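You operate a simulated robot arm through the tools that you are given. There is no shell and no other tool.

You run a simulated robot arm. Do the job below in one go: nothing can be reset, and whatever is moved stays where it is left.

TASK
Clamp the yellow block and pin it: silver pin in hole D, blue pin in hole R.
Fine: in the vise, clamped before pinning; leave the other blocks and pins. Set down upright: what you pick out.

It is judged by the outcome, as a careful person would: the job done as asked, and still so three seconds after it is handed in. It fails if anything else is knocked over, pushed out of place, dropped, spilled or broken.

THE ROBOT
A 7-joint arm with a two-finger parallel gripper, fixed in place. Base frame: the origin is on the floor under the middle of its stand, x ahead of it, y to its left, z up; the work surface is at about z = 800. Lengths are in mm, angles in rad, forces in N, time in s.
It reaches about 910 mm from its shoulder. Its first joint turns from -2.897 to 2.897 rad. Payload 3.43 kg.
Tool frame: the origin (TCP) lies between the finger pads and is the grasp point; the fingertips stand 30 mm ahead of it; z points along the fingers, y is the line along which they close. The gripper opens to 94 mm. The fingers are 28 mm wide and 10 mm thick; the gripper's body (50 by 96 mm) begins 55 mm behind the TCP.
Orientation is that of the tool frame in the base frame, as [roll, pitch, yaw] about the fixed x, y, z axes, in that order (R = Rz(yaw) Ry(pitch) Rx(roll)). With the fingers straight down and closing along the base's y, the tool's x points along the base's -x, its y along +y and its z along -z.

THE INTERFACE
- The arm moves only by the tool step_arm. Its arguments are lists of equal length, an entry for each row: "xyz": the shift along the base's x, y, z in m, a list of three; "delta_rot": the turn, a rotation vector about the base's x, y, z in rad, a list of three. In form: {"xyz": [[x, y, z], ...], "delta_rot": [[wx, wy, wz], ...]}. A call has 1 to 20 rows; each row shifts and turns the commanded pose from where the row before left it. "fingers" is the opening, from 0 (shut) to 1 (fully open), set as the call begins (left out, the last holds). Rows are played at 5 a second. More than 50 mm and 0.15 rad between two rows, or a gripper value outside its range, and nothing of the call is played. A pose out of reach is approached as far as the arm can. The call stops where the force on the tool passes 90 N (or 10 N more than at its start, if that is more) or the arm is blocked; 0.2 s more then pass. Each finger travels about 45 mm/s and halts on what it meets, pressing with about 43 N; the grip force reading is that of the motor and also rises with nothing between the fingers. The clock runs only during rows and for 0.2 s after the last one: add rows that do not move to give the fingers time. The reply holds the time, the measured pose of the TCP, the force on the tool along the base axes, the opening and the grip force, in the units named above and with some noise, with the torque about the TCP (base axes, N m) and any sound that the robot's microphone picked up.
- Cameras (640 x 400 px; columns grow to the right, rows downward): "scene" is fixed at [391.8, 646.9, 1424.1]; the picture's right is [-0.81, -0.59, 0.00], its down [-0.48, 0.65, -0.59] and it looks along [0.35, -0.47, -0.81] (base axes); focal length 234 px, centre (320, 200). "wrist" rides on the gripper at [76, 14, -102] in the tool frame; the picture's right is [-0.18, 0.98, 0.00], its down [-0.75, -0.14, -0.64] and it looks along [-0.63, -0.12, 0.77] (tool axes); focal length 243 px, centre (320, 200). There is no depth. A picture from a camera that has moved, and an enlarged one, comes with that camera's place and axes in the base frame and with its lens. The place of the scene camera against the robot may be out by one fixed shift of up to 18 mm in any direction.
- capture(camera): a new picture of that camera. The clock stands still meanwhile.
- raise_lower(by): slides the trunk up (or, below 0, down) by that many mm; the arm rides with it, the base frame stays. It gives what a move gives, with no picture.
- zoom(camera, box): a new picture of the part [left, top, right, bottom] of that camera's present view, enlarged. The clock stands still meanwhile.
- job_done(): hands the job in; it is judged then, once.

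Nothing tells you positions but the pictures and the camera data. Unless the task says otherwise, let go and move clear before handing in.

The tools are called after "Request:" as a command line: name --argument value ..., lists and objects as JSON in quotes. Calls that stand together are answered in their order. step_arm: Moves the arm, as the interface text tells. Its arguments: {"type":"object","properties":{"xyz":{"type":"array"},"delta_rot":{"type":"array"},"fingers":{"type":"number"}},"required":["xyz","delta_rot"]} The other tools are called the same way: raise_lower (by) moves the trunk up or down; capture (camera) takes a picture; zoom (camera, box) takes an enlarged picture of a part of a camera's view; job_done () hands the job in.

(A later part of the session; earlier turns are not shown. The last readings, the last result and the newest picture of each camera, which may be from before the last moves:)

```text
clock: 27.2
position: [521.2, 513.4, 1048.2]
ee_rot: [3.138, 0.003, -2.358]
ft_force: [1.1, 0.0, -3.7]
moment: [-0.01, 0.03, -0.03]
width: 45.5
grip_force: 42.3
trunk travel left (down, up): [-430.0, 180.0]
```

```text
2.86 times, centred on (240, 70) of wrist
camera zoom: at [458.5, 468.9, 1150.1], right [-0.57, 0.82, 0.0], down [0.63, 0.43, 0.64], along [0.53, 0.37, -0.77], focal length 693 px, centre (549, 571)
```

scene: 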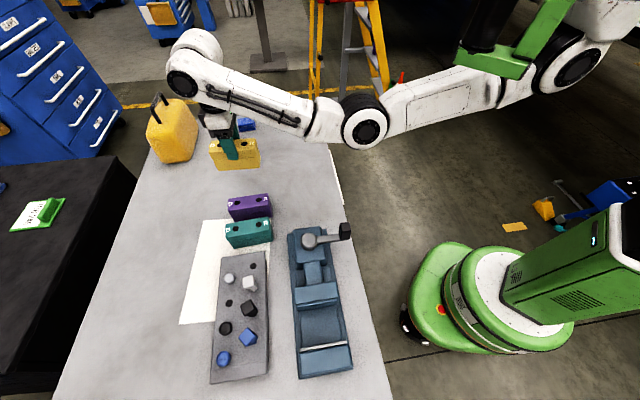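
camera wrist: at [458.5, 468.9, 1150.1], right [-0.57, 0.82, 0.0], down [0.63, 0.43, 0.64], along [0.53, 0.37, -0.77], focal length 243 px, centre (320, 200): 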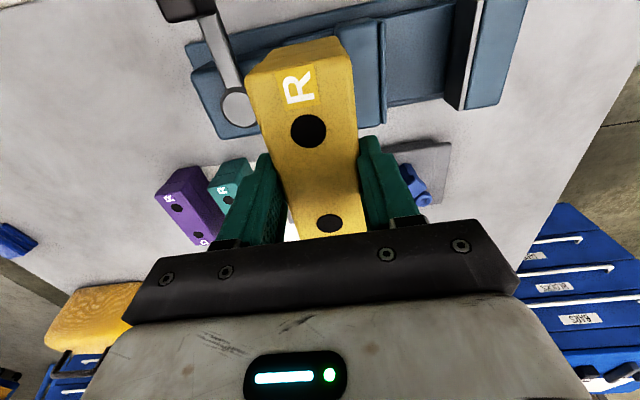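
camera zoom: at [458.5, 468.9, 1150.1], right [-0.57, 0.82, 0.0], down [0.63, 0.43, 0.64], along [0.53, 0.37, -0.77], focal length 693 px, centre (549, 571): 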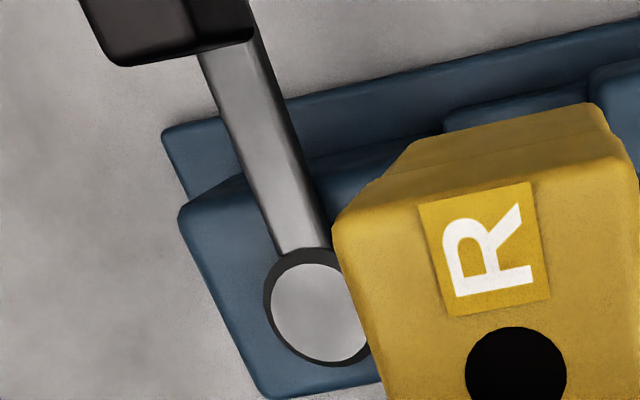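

The vise is now measured: bed z≈845, jaw tops z≈885–890, about 80 mm open, jaws at about 45.6°. I'll move above the slot, close to the fixed jaw, and lower the block partway.

Request:
step_arm --xyz '[[-0.0288, 0.0267, 0], [-0.0288, 0.0267, 0], [-0.0287, 0.0267, 0], [0, 0, -0.035], [0, 0, -0.035], [0, 0, -0.033], [0, 0, 0]]' --delta_rot '[[0, 0, 0.004], [0, 0, 0.004], [0, 0, 0.004], [0, 0, 0], [0, 0, 0], [0, 0, 0], [0, 0, 0]]'

Request:
capture --camera "wrist"

Request:
zoom --camera "scene" --box '[250, 220, 390, 390]'

```text
clock: 28.8
position: [434.4, 590.3, 944.7]
ee_rot: [3.14, 0.001, -2.341]
ft_force: [1.0, 0.4, -3.9]
moment: [0.0, -0.01, 0.0]
width: 45.7
grip_force: 42.4
trunk travel left (down, up): [-430.0, 180.0]
```

```text
taken
camera wrist: at [370.8, 545.3, 1046.8], right [-0.57, 0.82, 0.0], down [0.63, 0.44, 0.64], along [0.52, 0.37, -0.77], focal length 243 px, centre (320, 200)
```

wrist: 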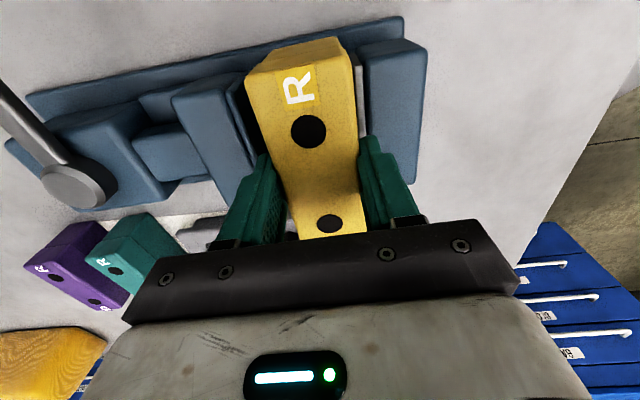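

```text
2.35 times, centred on (320, 305) of scene
camera zoom: at [391.8, 646.9, 1424.1], right [-0.81, -0.59, 0.0], down [-0.48, 0.65, -0.59], along [0.35, -0.47, -0.81], focal length 551 px, centre (320, -47)
```

zoom: 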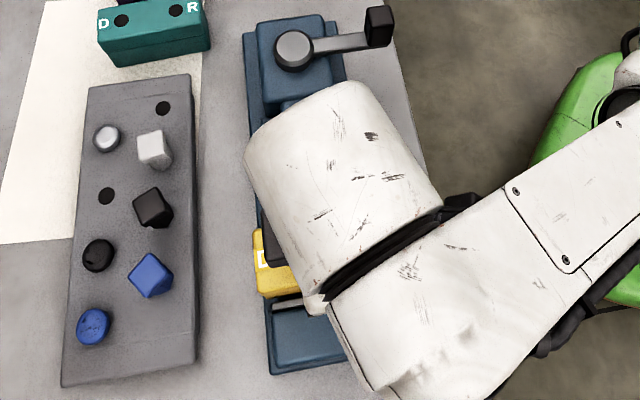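

The block is just above the slot, and the arm may still be settling. I'll hold still and zoom to check the gap to the fixed jaw.

Request:
step_arm --xyz '[[0, 0, 0], [0, 0, 0]]' --delta_rot '[[0, 0, 0], [0, 0, 0]]'

Request:
zoom --camera "wrist" --box '[200, 10, 440, 170]'

```text
clock: 29.4
position: [432.7, 590.3, 944.2]
ee_rot: [3.136, 0.002, -2.343]
ft_force: [-0.9, 0.0, -2.4]
moment: [-0.02, -0.04, 0.04]
width: 45.6
grip_force: 42.2
trunk travel left (down, up): [-430.0, 180.0]
```

```text
2.50 times, centred on (320, 90) of wrist
camera zoom: at [370.8, 545.3, 1047.0], right [-0.58, 0.82, 0.0], down [0.63, 0.44, 0.64], along [0.52, 0.37, -0.77], focal length 606 px, centre (320, 475)
```

zoom: 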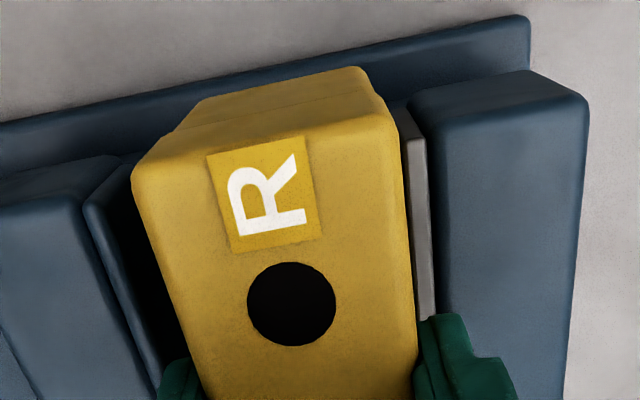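

The block is about 5 mm from the fixed jaw face and parallel to it. I'll lower it to just above the bed.

Request:
step_arm --xyz '[[0.002, 0.002, -0.008], [0, 0, -0.008], [0, 0, 0], [0, 0, 0]]' --delta_rot '[[0, 0, 0], [0, 0, 0], [0, 0, 0], [0, 0, 0]]'

Request:
step_arm --xyz '[[0, 0, -0.001], [0, 0, -0.001], [0, 0, 0]]' --delta_rot '[[0, 0, 0], [0, 0, 0], [0, 0, 0]]'

Request:
step_arm --xyz '[[0, 0, -0.001], [0, 0, 0]]' --delta_rot '[[0, 0, 0], [0, 0, 0]]'

```text
clock: 30.4
position: [435.9, 593.6, 929.7]
ee_rot: [3.139, 0.001, -2.344]
ft_force: [0.6, -0.8, -3.3]
moment: [0.02, -0.03, 0.01]
width: 45.7
grip_force: 42.6
trunk travel left (down, up): [-430.0, 180.0]
```

```text
clock: 31.2
position: [435.5, 593.4, 927.8]
ee_rot: [3.137, 0.002, -2.344]
ft_force: [-0.5, 0.0, -3.7]
moment: [-0.04, 0.02, 0.01]
width: 45.7
grip_force: 42.6
trunk travel left (down, up): [-430.0, 180.0]
```

```text
clock: 31.8
position: [436.6, 592.5, 926.3]
ee_rot: [3.138, 0.003, -2.344]
ft_force: [0.1, 0.9, -3.6]
moment: [-0.02, 0.0, -0.03]
width: 45.8
grip_force: 43.0
trunk travel left (down, up): [-430.0, 180.0]
```

No contact yet. I'll keep lowering in 1 mm steps and watch the vertical force.

Request:
step_arm --xyz '[[0, 0, -0.001], [0, 0, 0]]' --delta_rot '[[0, 0, 0], [0, 0, 0]]'

Request:
step_arm --xyz '[[0, 0, -0.001], [0, 0, 0]]' --delta_rot '[[0, 0, 0], [0, 0, 0]]'

Request:
step_arm --xyz '[[0, 0, -0.001], [0, 0, 0]]' --delta_rot '[[0, 0, 0], [0, 0, 0]]'

```text
clock: 32.4
position: [436.6, 592.7, 925.3]
ee_rot: [3.139, 0.001, -2.343]
ft_force: [0.4, 0.3, -3.9]
moment: [0.04, 0.0, 0.0]
width: 45.3
grip_force: 42.9
trunk travel left (down, up): [-430.0, 180.0]
```

```text
clock: 33.0
position: [435.3, 593.0, 925.6]
ee_rot: [3.138, 0.001, -2.345]
ft_force: [0.0, 0.0, -5.0]
moment: [0.0, 0.03, 0.0]
width: 45.2
grip_force: 43.2
trunk travel left (down, up): [-430.0, 180.0]
```

```text
clock: 33.6
position: [437.4, 593.1, 923.5]
ee_rot: [3.139, 0.002, -2.344]
ft_force: [-0.7, -0.6, -4.7]
moment: [-0.04, -0.03, -0.03]
width: 45.9
grip_force: 43.2
trunk travel left (down, up): [-430.0, 180.0]
```

Request:
step_arm --xyz '[[0, 0, -0.001], [0, 0, 0]]' --delta_rot '[[0, 0, 0], [0, 0, 0]]'

Request:
step_arm --xyz '[[0, 0, -0.001], [0, 0, 0]]' --delta_rot '[[0, 0, 0], [0, 0, 0]]'

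Request:
zoom --camera "wrist" --box '[200, 10, 440, 170]'

```text
clock: 34.2
position: [437.4, 593.4, 922.6]
ee_rot: [3.137, 0.002, -2.344]
ft_force: [-0.4, 0.9, -5.3]
moment: [-0.02, 0.0, 0.03]
width: 45.7
grip_force: 42.3
trunk travel left (down, up): [-430.0, 180.0]
```

```text
clock: 34.8
position: [436.7, 592.7, 921.2]
ee_rot: [3.138, 0.001, -2.344]
ft_force: [0.3, -0.2, -3.5]
moment: [0.01, -0.02, -0.01]
width: 45.6
grip_force: 43.2
trunk travel left (down, up): [-430.0, 180.0]
```

```text
2.50 times, centred on (320, 90) of wrist
camera zoom: at [373.6, 547.9, 1023.7], right [-0.58, 0.82, 0.0], down [0.63, 0.44, 0.64], along [0.52, 0.37, -0.77], focal length 606 px, centre (320, 475)
```

zoom: 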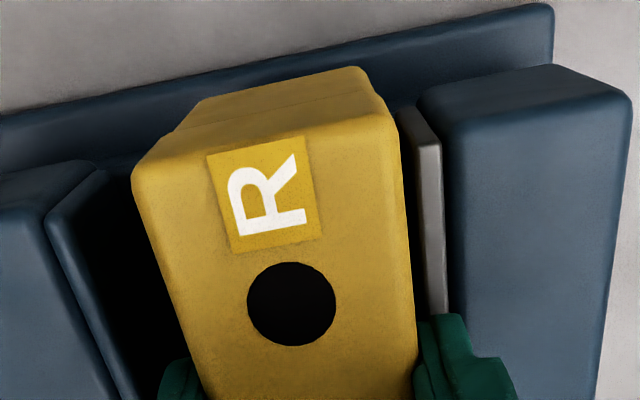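

Request:
step_arm --xyz '[[0, 0, -0.001], [0, 0, 0]]' --delta_rot '[[0, 0, 0], [0, 0, 0]]'

Request:
step_arm --xyz '[[0, 0, -0.001], [0, 0, 0]]' --delta_rot '[[0, 0, 0], [0, 0, 0]]'

Request:
step_arm --xyz '[[0, 0, -0.001], [0, 0, 0]]' --delta_rot '[[0, 0, 0], [0, 0, 0]]'

```text
clock: 35.4
position: [436.3, 593.2, 920.3]
ee_rot: [3.138, 0.002, -2.344]
ft_force: [-0.7, 0.0, -3.5]
moment: [0.01, -0.02, -0.02]
width: 45.3
grip_force: 43.2
trunk travel left (down, up): [-430.0, 180.0]
```

```text
clock: 36.0
position: [436.9, 590.9, 919.0]
ee_rot: [3.138, 0.001, -2.343]
ft_force: [-0.4, -1.0, -4.0]
moment: [0.01, 0.0, -0.05]
width: 45.6
grip_force: 42.7
trunk travel left (down, up): [-430.0, 180.0]
```

```text
clock: 36.6
position: [438.3, 593.3, 918.4]
ee_rot: [3.138, 0.003, -2.342]
ft_force: [0.1, 0.4, -4.4]
moment: [-0.02, 0.02, 0.01]
width: 45.6
grip_force: 43.0
trunk travel left (down, up): [-430.0, 180.0]
```

The bed turns out to be lower than I thought, at about z≈828, so the fingers will dip between the jaws. I'll shift the block about 10 mm off the fixed jaw so the fingers fit, then check.

Request:
step_arm --xyz '[[0.0036, -0.0035, 0], [0.0035, -0.0035, 0], [0, 0, 0], [0, 0, 0]]' --delta_rot '[[0, 0, 0], [0, 0, 0], [0, 0, 0], [0, 0, 0]]'

Request:
capture --camera "wrist"

Request:
zoom --camera "wrist" --box '[200, 10, 456, 170]'

```text
clock: 37.6
position: [443.9, 586.2, 918.9]
ee_rot: [3.138, 0.002, -2.344]
ft_force: [-0.2, 0.0, -3.7]
moment: [-0.04, -0.02, -0.01]
width: 45.4
grip_force: 43.2
trunk travel left (down, up): [-430.0, 180.0]
```

```text
taken
camera wrist: at [380.9, 541.3, 1021.1], right [-0.58, 0.82, 0.0], down [0.63, 0.44, 0.64], along [0.52, 0.37, -0.77], focal length 243 px, centre (320, 200)
```

wrist: 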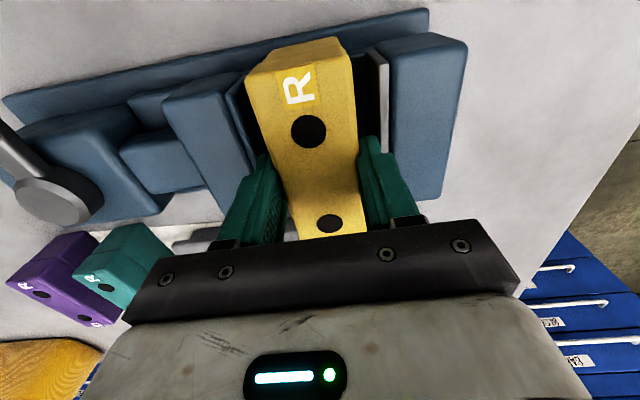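

```text
2.50 times, centred on (328, 90) of wrist
camera zoom: at [380.9, 541.3, 1021.1], right [-0.58, 0.82, 0.0], down [0.63, 0.44, 0.64], along [0.52, 0.37, -0.77], focal length 606 px, centre (300, 475)
```

zoom: 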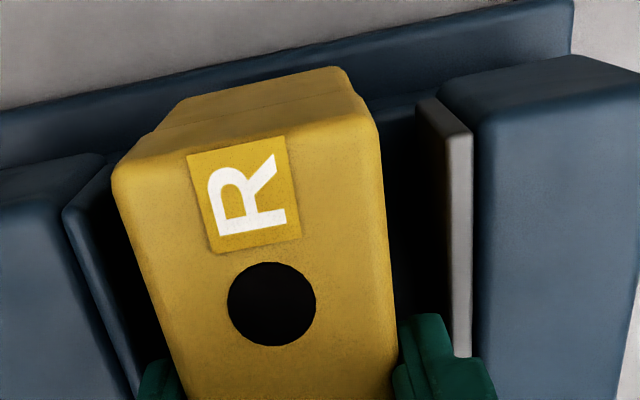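

Both fingers now have room, about 5 mm on one side and 9 mm on the other. I'll lower it further and watch for contact.

Request:
step_arm --xyz '[[0, 0, -0.004], [0, 0, -0.004], [0, 0, 0]]' --delta_rot '[[0, 0, 0], [0, 0, 0], [0, 0, 0]]'

Request:
step_arm --xyz '[[0, 0, -0.001], [0, 0, 0]]' --delta_rot '[[0, 0, 0], [0, 0, 0]]'

Request:
step_arm --xyz '[[0, 0, -0.001], [0, 0, 0]]' --delta_rot '[[0, 0, 0], [0, 0, 0]]'

Request:
step_arm --xyz '[[0, 0, -0.001], [0, 0, 0]]' --delta_rot '[[0, 0, 0], [0, 0, 0]]'

```text
clock: 38.4
position: [443.1, 585.3, 915.0]
ee_rot: [3.136, 0.006, -2.345]
ft_force: [1.0, -3.0, 25.1]
moment: [-1.14, 0.66, 0.15]
width: 45.7
grip_force: 43.8
trunk travel left (down, up): [-430.0, 180.0]
```

```text
clock: 39.0
position: [444.6, 585.4, 913.8]
ee_rot: [3.136, 0.009, -2.347]
ft_force: [7.5, -5.5, 46.4]
moment: [-1.3, 0.79, 0.24]
width: 45.8
grip_force: 43.3
trunk travel left (down, up): [-430.0, 180.0]
```

```text
clock: 39.6
position: [443.4, 585.6, 914.1]
ee_rot: [3.133, 0.007, -2.344]
ft_force: [10.2, -8.9, 55.2]
moment: [-1.59, 0.3, 0.35]
width: 45.7
grip_force: 42.8
trunk travel left (down, up): [-430.0, 180.0]
```

```text
clock: 40.2
position: [444.0, 584.6, 914.4]
ee_rot: [3.135, 0.01, -2.346]
ft_force: [11.2, -10.6, 57.8]
moment: [-1.83, 0.55, 0.22]
width: 45.9
grip_force: 43.1
trunk travel left (down, up): [-430.0, 180.0]
```

Contact at about TCP z≈914.5, and the block has settled onto the bed. I'll back off to relieve the pressing force before letting go.

Request:
step_arm --xyz '[[0, 0, 0.002], [0, 0, 0.001], [0, 0, 0]]' --delta_rot '[[0, 0, 0], [0, 0, 0], [0, 0, 0]]'

Request:
capture --camera "wrist"

```text
clock: 41.0
position: [444.0, 585.5, 912.8]
ee_rot: [3.135, 0.009, -2.346]
ft_force: [12.4, -7.3, 38.4]
moment: [0.54, -0.9, -0.26]
width: 45.7
grip_force: 43.0
trunk travel left (down, up): [-430.0, 180.0]
```

```text
taken
camera wrist: at [380.2, 540.7, 1015.6], right [-0.57, 0.82, 0.01], down [0.63, 0.43, 0.65], along [0.53, 0.38, -0.76], focal length 243 px, centre (320, 200)
```

wrist: 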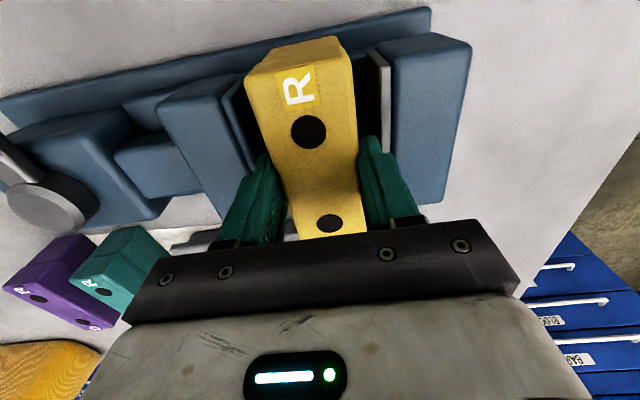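

The reading is odd: the tool dropped slightly while I commanded it up, so something slipped. I'll look closely before going on.

Request:
zoom --camera "wrist" --box '[200, 10, 456, 170]'

Request:
zoom --camera "scene" --box '[260, 250, 380, 390]'

Request:
step_arm --xyz '[[0, 0, 0], [0, 0, 0]]' --delta_rot '[[0, 0, 0], [0, 0, 0]]'

```text
2.50 times, centred on (328, 90) of wrist
camera zoom: at [380.2, 540.7, 1015.6], right [-0.57, 0.82, 0.01], down [0.63, 0.43, 0.65], along [0.53, 0.38, -0.76], focal length 606 px, centre (300, 475)
```

zoom: 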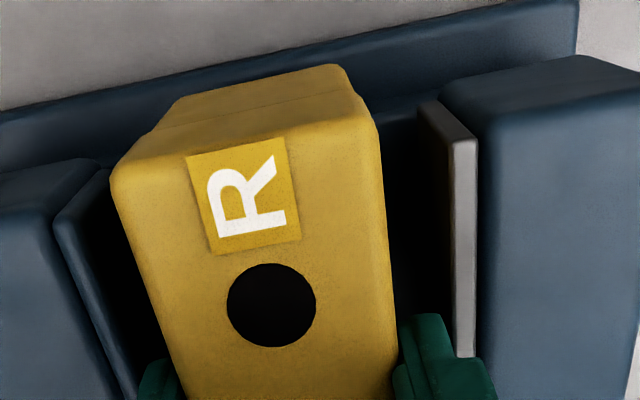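

```text
2.86 times, centred on (320, 320) of scene
camera zoom: at [391.8, 646.9, 1424.1], right [-0.81, -0.59, 0.0], down [-0.48, 0.65, -0.59], along [0.35, -0.47, -0.81], focal length 669 px, centre (320, -143)
```

zoom: 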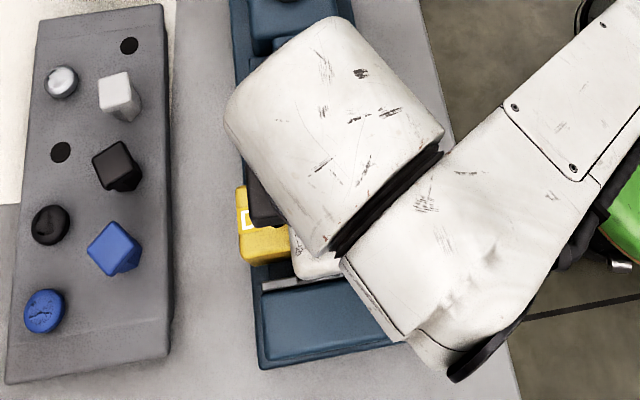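

```text
clock: 41.6
position: [443.0, 586.3, 913.2]
ee_rot: [3.136, 0.008, -2.344]
ft_force: [14.4, -2.0, 37.6]
moment: [0.52, -0.67, -0.23]
width: 45.5
grip_force: 43.1
trunk travel left (down, up): [-430.0, 180.0]
```

Request:
step_arm --xyz '[[0, 0, 0.001], [0, 0, 0.001], [0, 0, 0]]' --delta_rot '[[0, 0, 0], [0, 0, 0], [0, 0, 0]]'

```text
clock: 42.4
position: [442.8, 586.0, 914.4]
ee_rot: [3.138, 0.004, -2.344]
ft_force: [11.5, 2.2, 24.7]
moment: [1.04, -0.78, -0.35]
width: 45.4
grip_force: 42.8
trunk travel left (down, up): [-430.0, 180.0]
```

Request:
step_arm --xyz '[[0, 0, 0.001], [0, 0, 0]]' --delta_rot '[[0, 0, 0], [0, 0, 0]]'

```text
clock: 43.0
position: [441.6, 585.1, 914.4]
ee_rot: [3.139, 0.0, -2.341]
ft_force: [4.6, 5.4, 13.8]
moment: [1.1, -0.53, -0.11]
width: 45.6
grip_force: 42.6
trunk travel left (down, up): [-430.0, 180.0]
```

The preload is down to about 14 N with the block resting on the bed. I'll open the fingers by only about 3 mm each to release it between the jaws.

Request:
step_arm --xyz '[[0, 0, 0], [0, 0, 0], [0, 0, 0]]' --delta_rot '[[0, 0, 0], [0, 0, 0], [0, 0, 0]]' --fingers 0.555

Request:
zoom --camera "wrist" --box '[200, 10, 456, 170]'

```text
clock: 43.8
position: [442.8, 585.6, 913.1]
ee_rot: [3.142, 0.0, -2.341]
ft_force: [0.7, -1.9, -0.6]
moment: [-0.07, 0.0, 0.02]
width: 52.0
grip_force: 0.1
trunk travel left (down, up): [-430.0, 180.0]
```

```text
2.50 times, centred on (328, 90) of wrist
camera zoom: at [379.6, 540.5, 1015.8], right [-0.58, 0.82, 0.0], down [0.63, 0.44, 0.64], along [0.52, 0.37, -0.77], focal length 606 px, centre (300, 475)
```

zoom: 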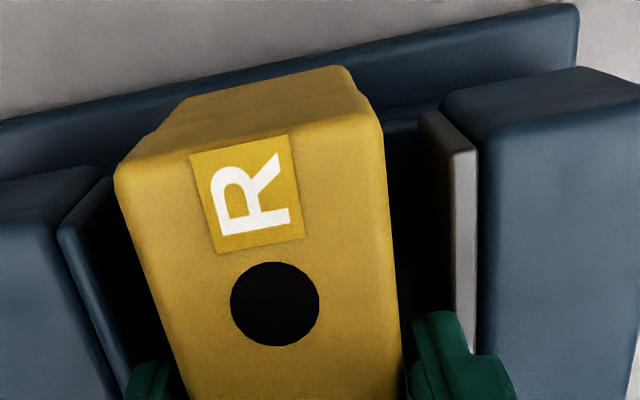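

Released cleanly, with forces near zero. I'll lift straight up out of the vise and look back.

Request:
step_arm --xyz '[[0, 0, 0.01], [0, 0, 0.02], [0, 0, 0.03], [0, 0, 0.04], [0, 0, 0.04], [0, 0, 0]]' --delta_rot '[[0, 0, 0], [0, 0, 0], [0, 0, 0], [0, 0, 0], [0, 0, 0], [0, 0, 0]]'

Request:
capture --camera "wrist"

Request:
capture --camera "scene"

```text
clock: 45.2
position: [441.2, 585.8, 1055.9]
ee_rot: [3.139, -0.001, -2.343]
ft_force: [0.5, 0.5, -0.4]
moment: [0.02, 0.01, 0.02]
width: 52.2
grip_force: 0.0
trunk travel left (down, up): [-430.0, 180.0]
```

```text
taken
camera wrist: at [378.0, 540.7, 1158.7], right [-0.58, 0.82, 0.0], down [0.63, 0.44, 0.64], along [0.52, 0.37, -0.77], focal length 243 px, centre (320, 200)
```

wrist: 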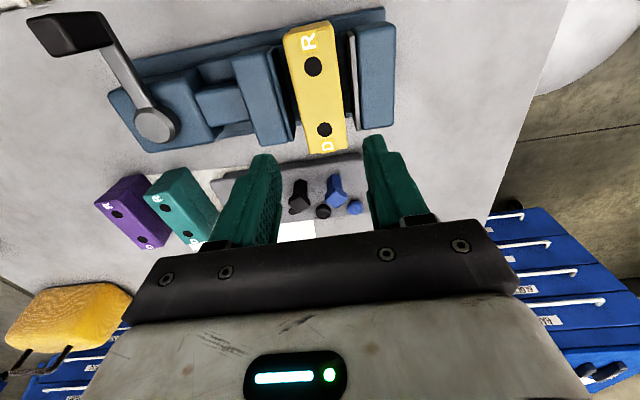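

```text
taken
```

scene: 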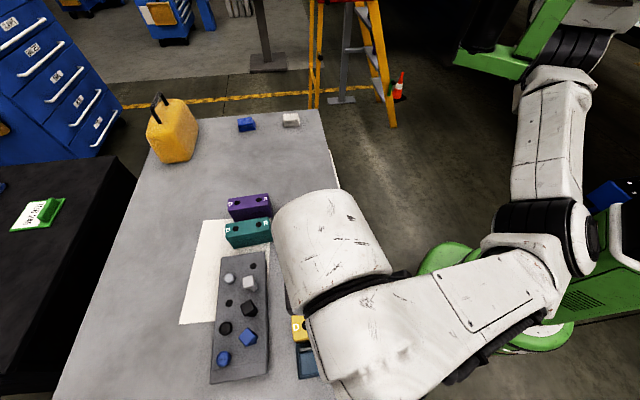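

The block stands upright in the vise between the jaws. I'll zoom in on the lever, its handle and the jaws to plan the clamping.

Request:
zoom --camera "wrist" --box '[0, 0, 220, 160]'

Request:
zoom --camera "wrist" --box '[210, 0, 430, 160]'

```text
2.50 times, centred on (110, 80) of wrist
camera zoom: at [378.0, 540.7, 1158.7], right [-0.58, 0.82, 0.0], down [0.63, 0.44, 0.64], along [0.52, 0.37, -0.77], focal length 606 px, centre (845, 500)
```

zoom: 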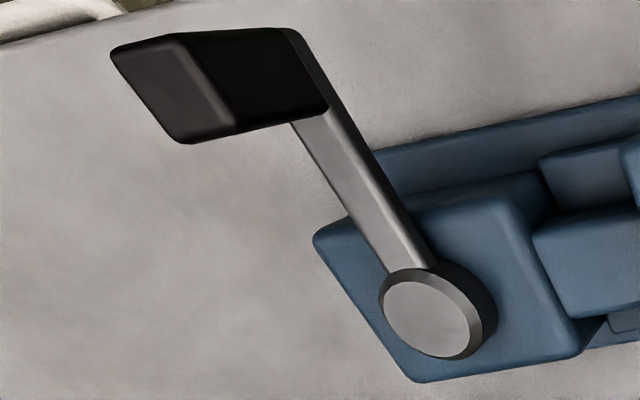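

```text
2.50 times, centred on (320, 80) of wrist
camera zoom: at [378.0, 540.7, 1158.7], right [-0.58, 0.82, 0.0], down [0.63, 0.44, 0.64], along [0.52, 0.37, -0.77], focal length 606 px, centre (320, 500)
```

zoom: 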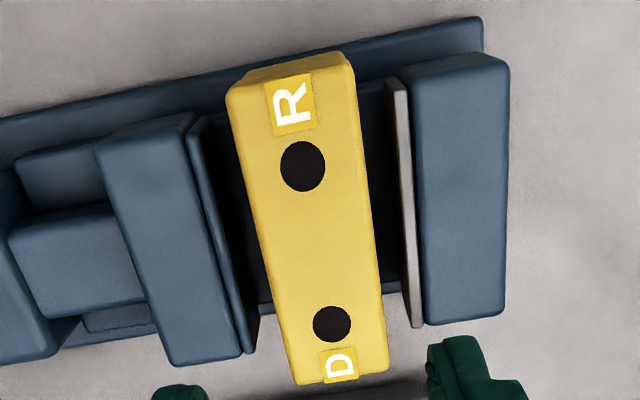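

The handle is a 22 mm square post with its top near z≈935 at about (516, 386), on a 91 mm lever pivoting at about (579, 452). I'll move above the post with the fingers wide.

Request:
step_arm --xyz '[[0.0125, -0.0333, -0.0075], [0.0125, -0.0333, -0.0075], [0.0125, -0.0333, -0.0075], [0.0125, -0.0333, -0.0075], [0.0125, -0.0333, -0.0075], [0.0125, -0.0333, -0.0075], [0, 0, 0], [0, 0, 0]]' --delta_rot '[[0, 0, 0.001], [0, 0, 0.001], [0, 0, 0.001], [0, 0, 0.001], [0, 0, 0.001], [0, 0, 0.001], [0, 0, 0], [0, 0, 0]]' --fingers 0.85

Request:
capture --camera "wrist"

Request:
zoom --camera "scene" --box '[260, 200, 400, 390]'

```text
clock: 47.0
position: [521.0, 385.1, 1010.9]
ee_rot: [3.137, 0.002, -2.337]
ft_force: [0.4, 0.9, 0.0]
moment: [0.01, 0.01, 0.0]
width: 80.0
grip_force: 0.2
trunk travel left (down, up): [-430.0, 180.0]
```

```text
taken
camera wrist: at [457.9, 339.9, 1112.9], right [-0.58, 0.81, 0.0], down [0.63, 0.44, 0.64], along [0.52, 0.38, -0.77], focal length 243 px, centre (320, 200)
```

wrist: 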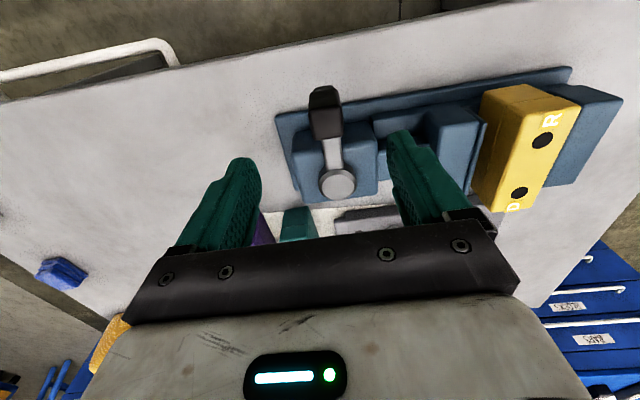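

```text
2.11 times, centred on (330, 295) of scene
camera zoom: at [391.8, 646.9, 1424.1], right [-0.81, -0.59, 0.0], down [-0.48, 0.65, -0.59], along [0.35, -0.47, -0.81], focal length 493 px, centre (299, 0)
```

zoom: 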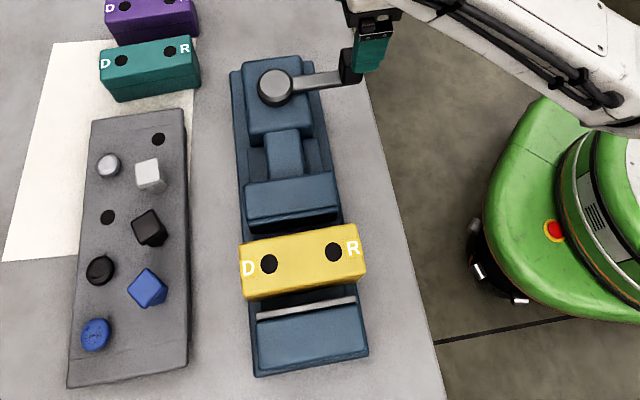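

Request:
zoom --camera "wrist" --box '[250, 60, 450, 220]'

```text
2.50 times, centred on (350, 140) of wrist
camera zoom: at [457.9, 339.9, 1112.9], right [-0.58, 0.81, 0.0], down [0.63, 0.44, 0.64], along [0.52, 0.38, -0.77], focal length 606 px, centre (245, 350)
```

zoom: 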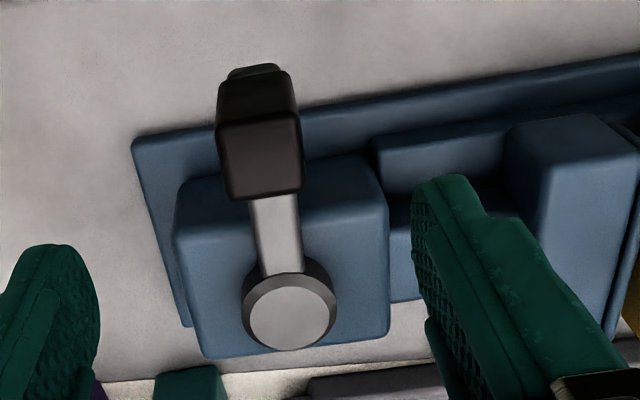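

The post centre is confirmed near (515.6, 386.8). I'll centre over it and lower the fingers around it.

Request:
step_arm --xyz '[[-0.0054, 0.0017, 0], [0, 0, -0.03], [0, 0, -0.03], [0, 0, -0.03], [0, 0, 0]]' --delta_rot '[[0, 0, 0], [0, 0, 0], [0, 0, 0], [0, 0, 0], [0, 0, 0]]'

Request:
capture --camera "wrist"

```text
clock: 48.2
position: [513.0, 387.9, 917.0]
ee_rot: [3.139, 0.001, -2.338]
ft_force: [0.0, 0.8, 0.1]
moment: [0.0, -0.01, -0.02]
width: 79.8
grip_force: 0.1
trunk travel left (down, up): [-430.0, 180.0]
```

```text
taken
camera wrist: at [450.5, 342.1, 1019.5], right [-0.58, 0.81, 0.0], down [0.63, 0.44, 0.64], along [0.52, 0.38, -0.77], focal length 243 px, centre (320, 200)
```

wrist: 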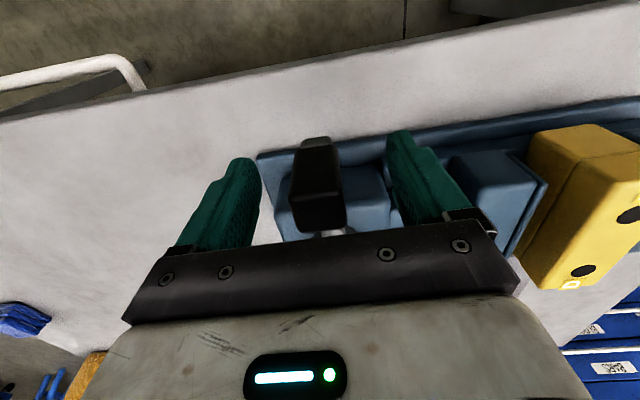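

The post sits between the fingers. I'll close to a loose cage of about 29 mm, then try a small clockwise swing while watching the force and the jaw.

Request:
step_arm --xyz '[[0.0012, -0.0005, 0], [0, 0, 0], [0, 0, 0], [0, 0, 0]]' --delta_rot '[[0, 0, 0], [0, 0, 0], [0, 0, 0], [0, 0, 0]]' --fingers 0.31

Request:
step_arm --xyz '[[-0.0036, 0.0038, 0], [-0.0035, 0.004, 0], [-0.0032, 0.0041, 0], [0, 0, 0]]' --delta_rot '[[0, 0, -0.0582], [0, 0, -0.0582], [0, 0, -0.0582], [0, 0, 0]]'

Request:
capture --camera "wrist"

Request:
zoom --camera "scene" --box '[260, 200, 400, 390]'

```text
clock: 49.2
position: [514.0, 386.7, 918.0]
ee_rot: [3.137, 0.002, -2.337]
ft_force: [1.3, -0.1, 0.1]
moment: [-0.1, -0.04, -0.36]
width: 30.8
grip_force: 31.9
trunk travel left (down, up): [-430.0, 180.0]
```

```text
clock: 50.0
position: [511.5, 393.9, 916.5]
ee_rot: [-3.124, 0.011, -2.535]
ft_force: [29.4, -15.2, 2.4]
moment: [0.47, 0.41, 0.68]
width: 46.7
grip_force: 15.0
trunk travel left (down, up): [-430.0, 180.0]
stopped in row 4: the force on the tool passed its limit at 94 N (the readings are from after the stop); the commanded pose is now the measured one
```

```text
taken
camera wrist: at [439.8, 362.8, 1018.8], right [-0.41, 0.91, -0.02], down [0.69, 0.32, 0.65], along [0.6, 0.26, -0.76], focal length 243 px, centre (320, 200)
```

wrist: 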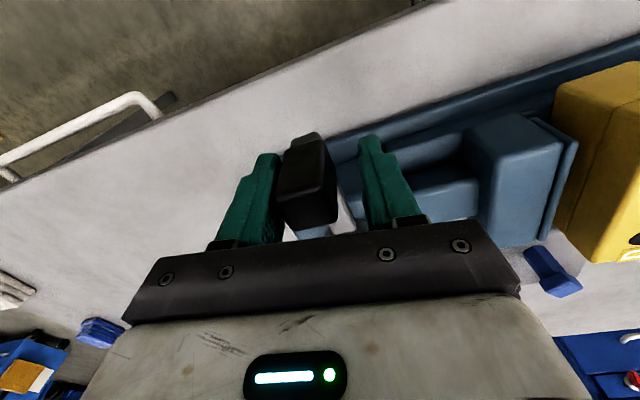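

```text
2.11 times, centred on (330, 295) of scene
camera zoom: at [391.8, 646.9, 1424.1], right [-0.81, -0.59, 0.0], down [-0.48, 0.65, -0.59], along [0.35, -0.47, -0.81], focal length 493 px, centre (299, 0)
```

zoom: 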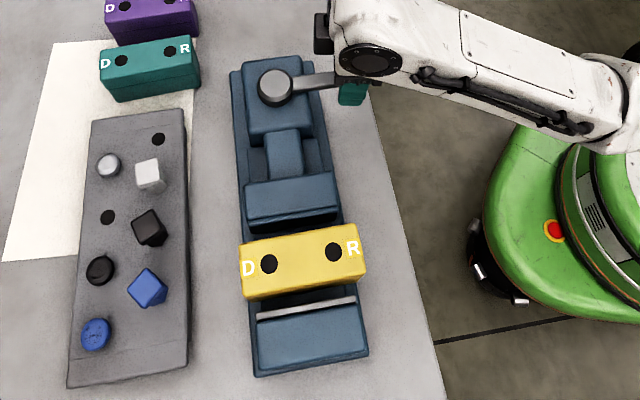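

The lever didn't budge clockwise, so it is at its open stop and must swing the other way. I'll return to the neutral pose first.

Request:
step_arm --xyz '[[0.0014, -0.0024, 0.0005], [0.0014, -0.0024, 0.0005], [0.0013, -0.0023, 0.0005], [0, 0, 0], [0, 0, 0]]' --delta_rot '[[0.0027, 0.0064, 0.066], [0.0027, 0.0064, 0.066], [0.0027, 0.0064, 0.066], [0, 0, 0], [0, 0, 0]]' --fingers 0.36

Request:
capture --camera "wrist"

```text
clock: 51.2
position: [514.4, 387.0, 919.0]
ee_rot: [3.137, -0.004, -2.331]
ft_force: [-0.4, -0.7, 0.6]
moment: [-0.02, 0.03, 0.0]
width: 33.7
grip_force: 0.1
trunk travel left (down, up): [-430.0, 180.0]
```

```text
taken
camera wrist: at [452.4, 342.0, 1022.1], right [-0.59, 0.81, 0.0], down [0.62, 0.45, 0.64], along [0.52, 0.38, -0.77], focal length 243 px, centre (320, 200)
```

wrist: 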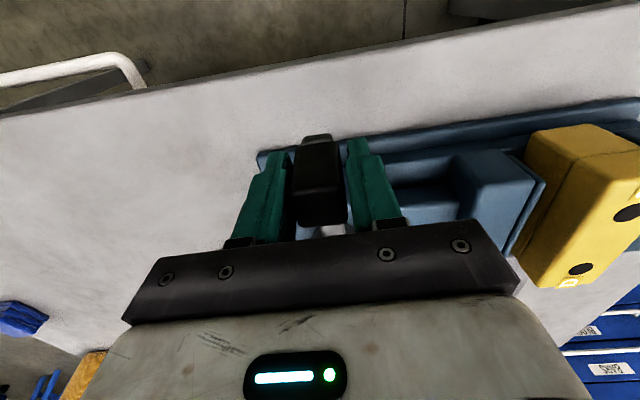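

Back at neutral with the post caged and no force on the tool. Now I'll try a small counter-clockwise swing.

Request:
step_arm --xyz '[[0.0039, -0.0035, 0], [0.004, -0.0033, 0], [0.0043, -0.0031, 0], [0, 0, 0]]' --delta_rot '[[0, 0, 0.0582], [0, 0, 0.0582], [0, 0, 0.0582], [0, 0, 0]]'

Request:
capture --camera "wrist"

Request:
zoom --camera "scene" --box '[260, 200, 400, 390]'

```text
clock: 52.2
position: [525.0, 377.1, 919.6]
ee_rot: [3.139, -0.005, -2.157]
ft_force: [-2.2, 0.1, -1.0]
moment: [-0.03, -0.06, -0.04]
width: 35.2
grip_force: 1.2
trunk travel left (down, up): [-430.0, 180.0]
```

```text
taken
camera wrist: at [473.2, 322.1, 1022.4], right [-0.72, 0.7, 0.0], down [0.54, 0.55, 0.64], along [0.44, 0.46, -0.77], focal length 243 px, centre (320, 200)
```

wrist: 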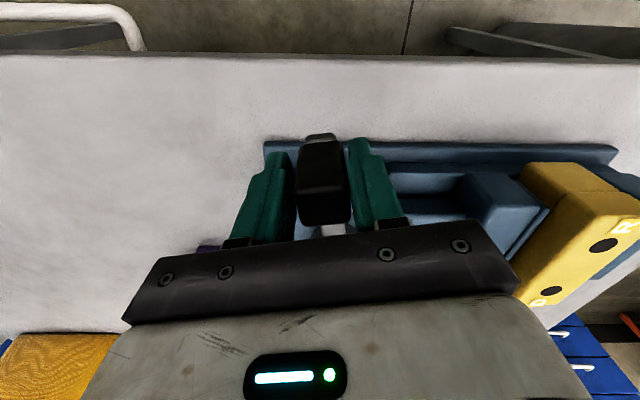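

```text
2.11 times, centred on (330, 295) of scene
camera zoom: at [391.8, 646.9, 1424.1], right [-0.81, -0.59, 0.0], down [-0.48, 0.65, -0.59], along [0.35, -0.47, -0.81], focal length 493 px, centre (299, 0)
```

zoom: 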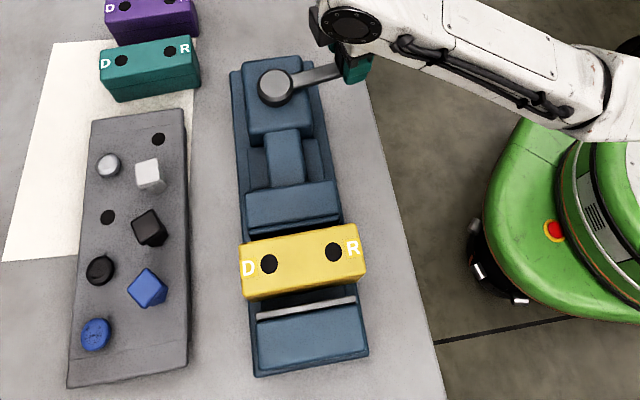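

The lever swings freely counter-clockwise and the jaw advances toward the block. I'll continue the arc.

Request:
step_arm --xyz '[[0.0064, -0.004, 0], [0.0068, -0.0034, 0], [0.0069, -0.0029, 0], [0.0073, -0.0022, 0], [0, 0, 0]]' --delta_rot '[[0, 0, 0.0838], [0, 0, 0.0838], [0, 0, 0.0838], [0, 0, 0.0838], [0, 0, 0]]'

Request:
capture --camera "wrist"

Request:
zoom --camera "scene" --box '[260, 200, 400, 390]'

```text
clock: 53.4
position: [554.2, 364.4, 919.1]
ee_rot: [3.14, -0.004, -1.821]
ft_force: [-1.0, -0.5, 0.2]
moment: [-0.02, -0.03, 0.01]
width: 34.3
grip_force: 0.0
trunk travel left (down, up): [-430.0, 180.0]
```

```text
taken
camera wrist: at [522.2, 294.5, 1021.6], right [-0.91, 0.42, 0.0], down [0.33, 0.7, 0.64], along [0.27, 0.58, -0.77], focal length 243 px, centre (320, 200)
```

wrist: 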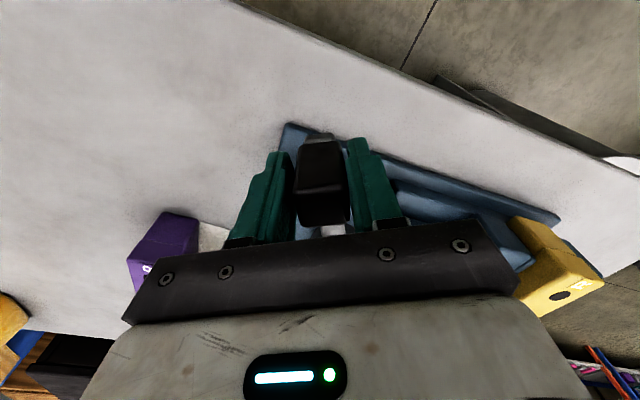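

```text
2.11 times, centred on (330, 295) of scene
camera zoom: at [391.8, 646.9, 1424.1], right [-0.81, -0.59, 0.0], down [-0.48, 0.65, -0.59], along [0.35, -0.47, -0.81], focal length 493 px, centre (299, 0)
```

zoom: 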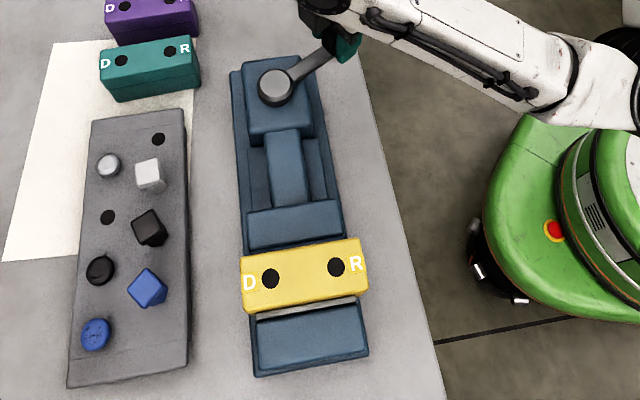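

The jaw has met the block and is pushing it toward the fixed jaw. I'll continue in smaller increments.

Request:
step_arm --xyz '[[0.0038, -0.001, 0], [0.0038, -0.0007, 0], [0.0039, -0.0006, 0], [0.0039, -0.0005, 0], [0, 0, 0]]' --delta_rot '[[0, 0, 0.0436], [0, 0, 0.0436], [0, 0, 0.0436], [0, 0, 0.0436], [0, 0, 0]]'

Request:
zoom --camera "scene" --box '[260, 200, 400, 390]'

```text
clock: 54.6
position: [568.5, 362.3, 918.5]
ee_rot: [3.138, -0.004, -1.646]
ft_force: [-1.5, 0.4, 0.1]
moment: [-0.01, 0.02, -0.01]
width: 34.3
grip_force: 0.6
trunk travel left (down, up): [-430.0, 180.0]
```

```text
2.11 times, centred on (330, 295) of scene
camera zoom: at [391.8, 646.9, 1424.1], right [-0.81, -0.59, 0.0], down [-0.48, 0.65, -0.59], along [0.35, -0.47, -0.81], focal length 493 px, centre (299, 0)
```

zoom: 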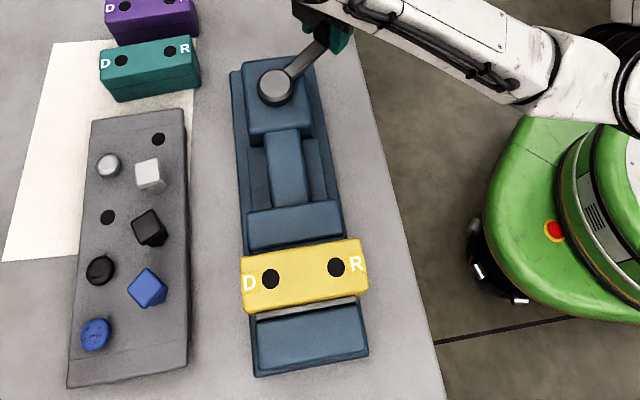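

Request:
step_arm --xyz '[[0.0039, -0.0002, 0], [0.004, 0, 0], [0.004, 0, 0], [0.0039, 0.0002, 0], [0, 0, 0]]' --delta_rot '[[0, 0, 0.0436], [0, 0, 0.0436], [0, 0, 0.0436], [0, 0, 0.0436], [0, 0, 0]]'

Request:
zoom --camera "scene" --box '[260, 200, 400, 390]'

Request:
capture --camera "wrist"

```text
clock: 55.8
position: [584.8, 361.5, 918.8]
ee_rot: [3.135, -0.002, -1.471]
ft_force: [-1.1, 0.9, 0.2]
moment: [0.01, -0.02, 0.03]
width: 34.1
grip_force: 0.2
trunk travel left (down, up): [-430.0, 180.0]
```

```text
2.11 times, centred on (330, 295) of scene
camera zoom: at [391.8, 646.9, 1424.1], right [-0.81, -0.59, 0.0], down [-0.48, 0.65, -0.59], along [0.35, -0.47, -0.81], focal length 493 px, centre (299, 0)
```

zoom: 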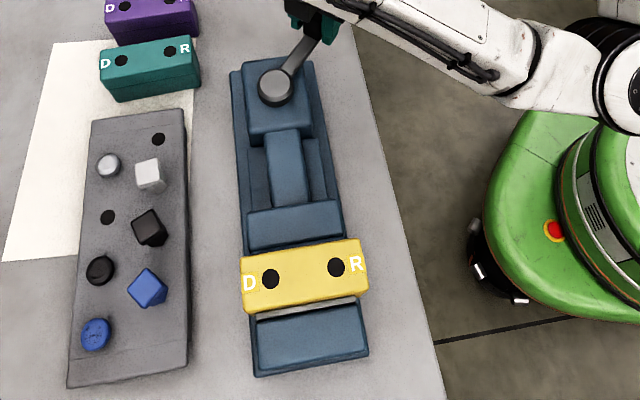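

```text
taken
camera wrist: at [579.8, 284.8, 1022.3], right [-1.0, 0.09, 0.0], down [0.07, 0.77, 0.64], along [0.05, 0.64, -0.77], focal length 243 px, centre (320, 200)
```

wrist: 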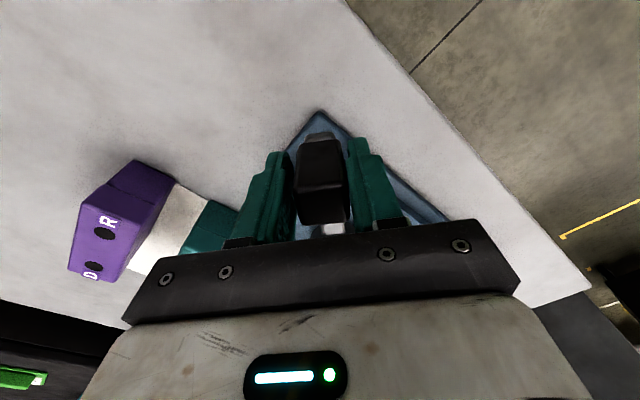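

The jaw has stopped against the block, while the lever still turns freely. I'll keep turning toward its end stop.

Request:
step_arm --xyz '[[0.0039, 0.0005, 0], [0.0039, 0.0006, 0], [0.0038, 0.0008, 0], [0.0038, 0.0009, 0], [0.0038, 0.0011, 0], [0.0038, 0.0012, 0], [0, 0, 0]]' --delta_rot '[[0, 0, 0.0436], [0, 0, 0.0436], [0, 0, 0.0436], [0, 0, 0.0436], [0, 0, 0.0436], [0, 0, 0.0436], [0, 0, 0]]'

Request:
zoom --camera "scene" --box '[260, 200, 400, 390]'

```text
clock: 57.4
position: [608.1, 367.6, 918.2]
ee_rot: [3.135, -0.002, -1.21]
ft_force: [-0.7, -0.4, -0.1]
moment: [0.0, -0.03, -0.01]
width: 34.4
grip_force: 1.3
trunk travel left (down, up): [-430.0, 180.0]
```

```text
2.11 times, centred on (330, 295) of scene
camera zoom: at [391.8, 646.9, 1424.1], right [-0.81, -0.59, 0.0], down [-0.48, 0.65, -0.59], along [0.35, -0.47, -0.81], focal length 493 px, centre (299, 0)
```

zoom: 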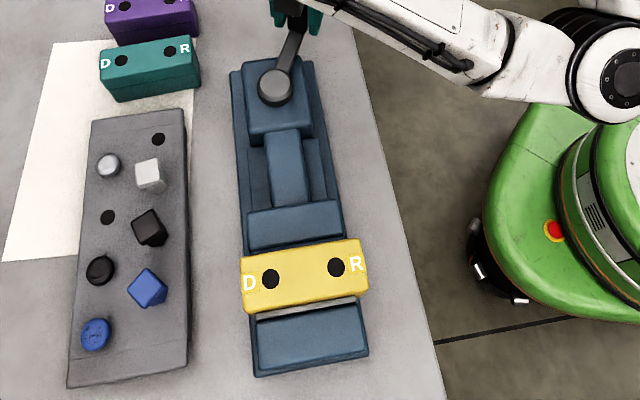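

Request:
step_arm --xyz '[[0.0037, 0.0014, 0], [0.0036, 0.0016, 0], [0.0035, 0.0017, 0], [0.0035, 0.0018, 0], [0.0033, 0.0021, 0], [0.0033, 0.0021, 0], [0, 0, 0]]' --delta_rot '[[0, 0, 0.0436], [0, 0, 0.0436], [0, 0, 0.0436], [0, 0, 0.0436], [0, 0, 0.0436], [0, 0, 0.0436], [0, 0, 0]]'

Request:
zoom --camera "scene" --box '[260, 200, 400, 390]'

Request:
capture --camera "wrist"

```text
clock: 59.0
position: [629.4, 377.4, 918.8]
ee_rot: [3.136, -0.003, -0.949]
ft_force: [0.0, 0.5, 0.2]
moment: [0.0, 0.01, 0.0]
width: 34.1
grip_force: 0.7
trunk travel left (down, up): [-430.0, 180.0]
```

```text
2.11 times, centred on (330, 295) of scene
camera zoom: at [391.8, 646.9, 1424.1], right [-0.81, -0.59, 0.0], down [-0.48, 0.65, -0.59], along [0.35, -0.47, -0.81], focal length 493 px, centre (299, 0)
```

zoom: 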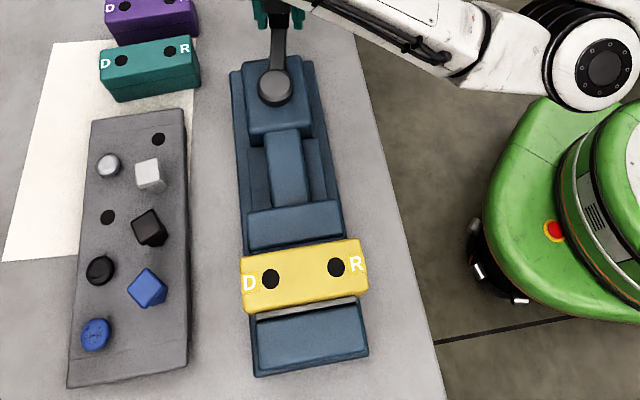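

```text
taken
camera wrist: at [661.8, 308.1, 1021.8], right [-0.91, -0.42, 0.0], down [-0.32, 0.7, 0.64], along [-0.27, 0.58, -0.77], focal length 243 px, centre (320, 200)
```

wrist: 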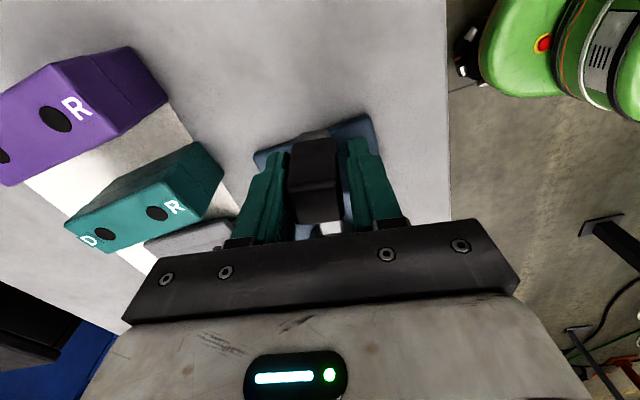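

Request:
step_arm --xyz '[[0.0032, 0.0023, 0], [0.0031, 0.0025, 0], [0.0029, 0.0026, 0], [0.0028, 0.0027, 0], [0, 0, 0]]' --delta_rot '[[0, 0, 0.0436], [0, 0, 0.0436], [0, 0, 0.0436], [0, 0, 0.0436], [0, 0, 0]]'

Request:
zoom --camera "scene" --box '[260, 200, 400, 390]'

```text
clock: 60.2
position: [638.8, 387.6, 920.0]
ee_rot: [3.131, 0.0, -0.774]
ft_force: [-43.5, -12.7, -8.4]
moment: [0.4, -0.84, -1.02]
width: 55.7
grip_force: 19.3
trunk travel left (down, up): [-430.0, 180.0]
```

```text
2.11 times, centred on (330, 295) of scene
camera zoom: at [391.8, 646.9, 1424.1], right [-0.81, -0.59, 0.0], down [-0.48, 0.65, -0.59], along [0.35, -0.47, -0.81], focal length 493 px, centre (299, 0)
```

zoom: 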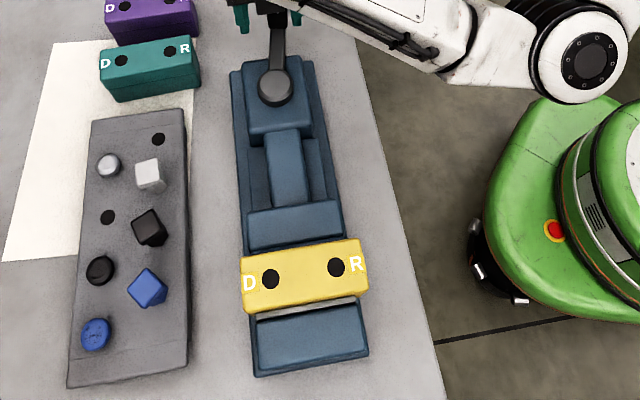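

The lever has reached its firm end stop after about 80° of swing, with the jaw seated on the block. I'll open the fingers, lift clear and check the clamp.

Request:
step_arm --xyz '[[-0.001, -0.001, 0], [0, 0, 0], [0, 0, 0], [0, 0, 0]]' --delta_rot '[[0, 0, 0], [0, 0, 0], [0, 0, 0], [0, 0, 0]]' --fingers 0.9

Request:
capture --camera "wrist"

```text
clock: 61.2
position: [639.6, 387.5, 919.3]
ee_rot: [3.139, -0.004, -0.774]
ft_force: [-1.2, 0.8, -0.5]
moment: [0.0, -0.01, -0.05]
width: 84.7
grip_force: 0.0
trunk travel left (down, up): [-430.0, 180.0]
```

```text
taken
camera wrist: at [684.9, 323.9, 1022.6], right [-0.82, -0.57, 0.0], down [-0.44, 0.63, 0.64], along [-0.37, 0.52, -0.77], focal length 243 px, centre (320, 200)
```

wrist: 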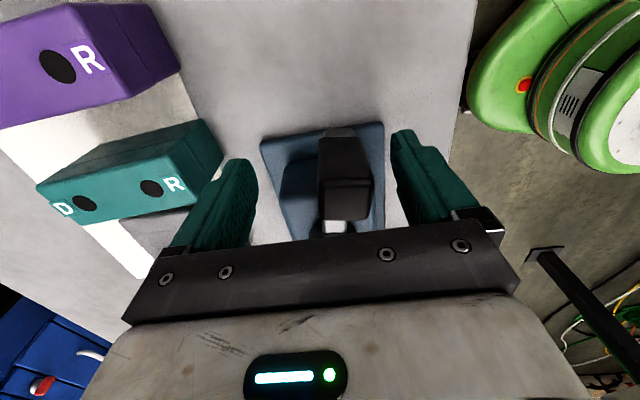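

Request:
step_arm --xyz '[[0, 0, 0.02], [0, 0, 0.03], [0, 0, 0.04], [0, 0, 0.04], [-0.02, 0.01, 0], [-0.03, 0.02, 0], [-0.03, 0.02, 0], [-0.03, 0.02, 0], [0, 0, 0]]' --delta_rot '[[0, 0, 0], [0, 0, 0], [0, 0, 0], [0, 0, 0], [0, 0, -0.14], [0, 0, -0.14], [0, 0, -0.14], [0, 0, -0.14], [0, 0, 0]]'

Request:
zoom --camera "scene" --box '[260, 200, 400, 390]'

```text
clock: 63.2
position: [529.0, 456.5, 1047.8]
ee_rot: [3.137, -0.004, -1.337]
ft_force: [0.6, -0.7, 0.6]
moment: [0.05, -0.01, 0.0]
width: 84.5
grip_force: 0.1
trunk travel left (down, up): [-430.0, 180.0]
```

```text
2.11 times, centred on (330, 295) of scene
camera zoom: at [391.8, 646.9, 1424.1], right [-0.81, -0.59, 0.0], down [-0.48, 0.65, -0.59], along [0.35, -0.47, -0.81], focal length 493 px, centre (299, 0)
```

zoom: 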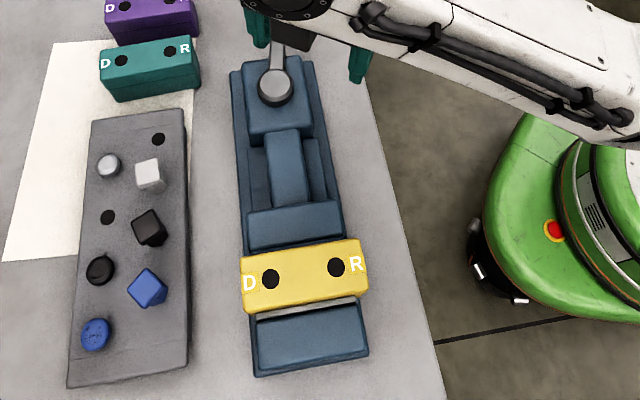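

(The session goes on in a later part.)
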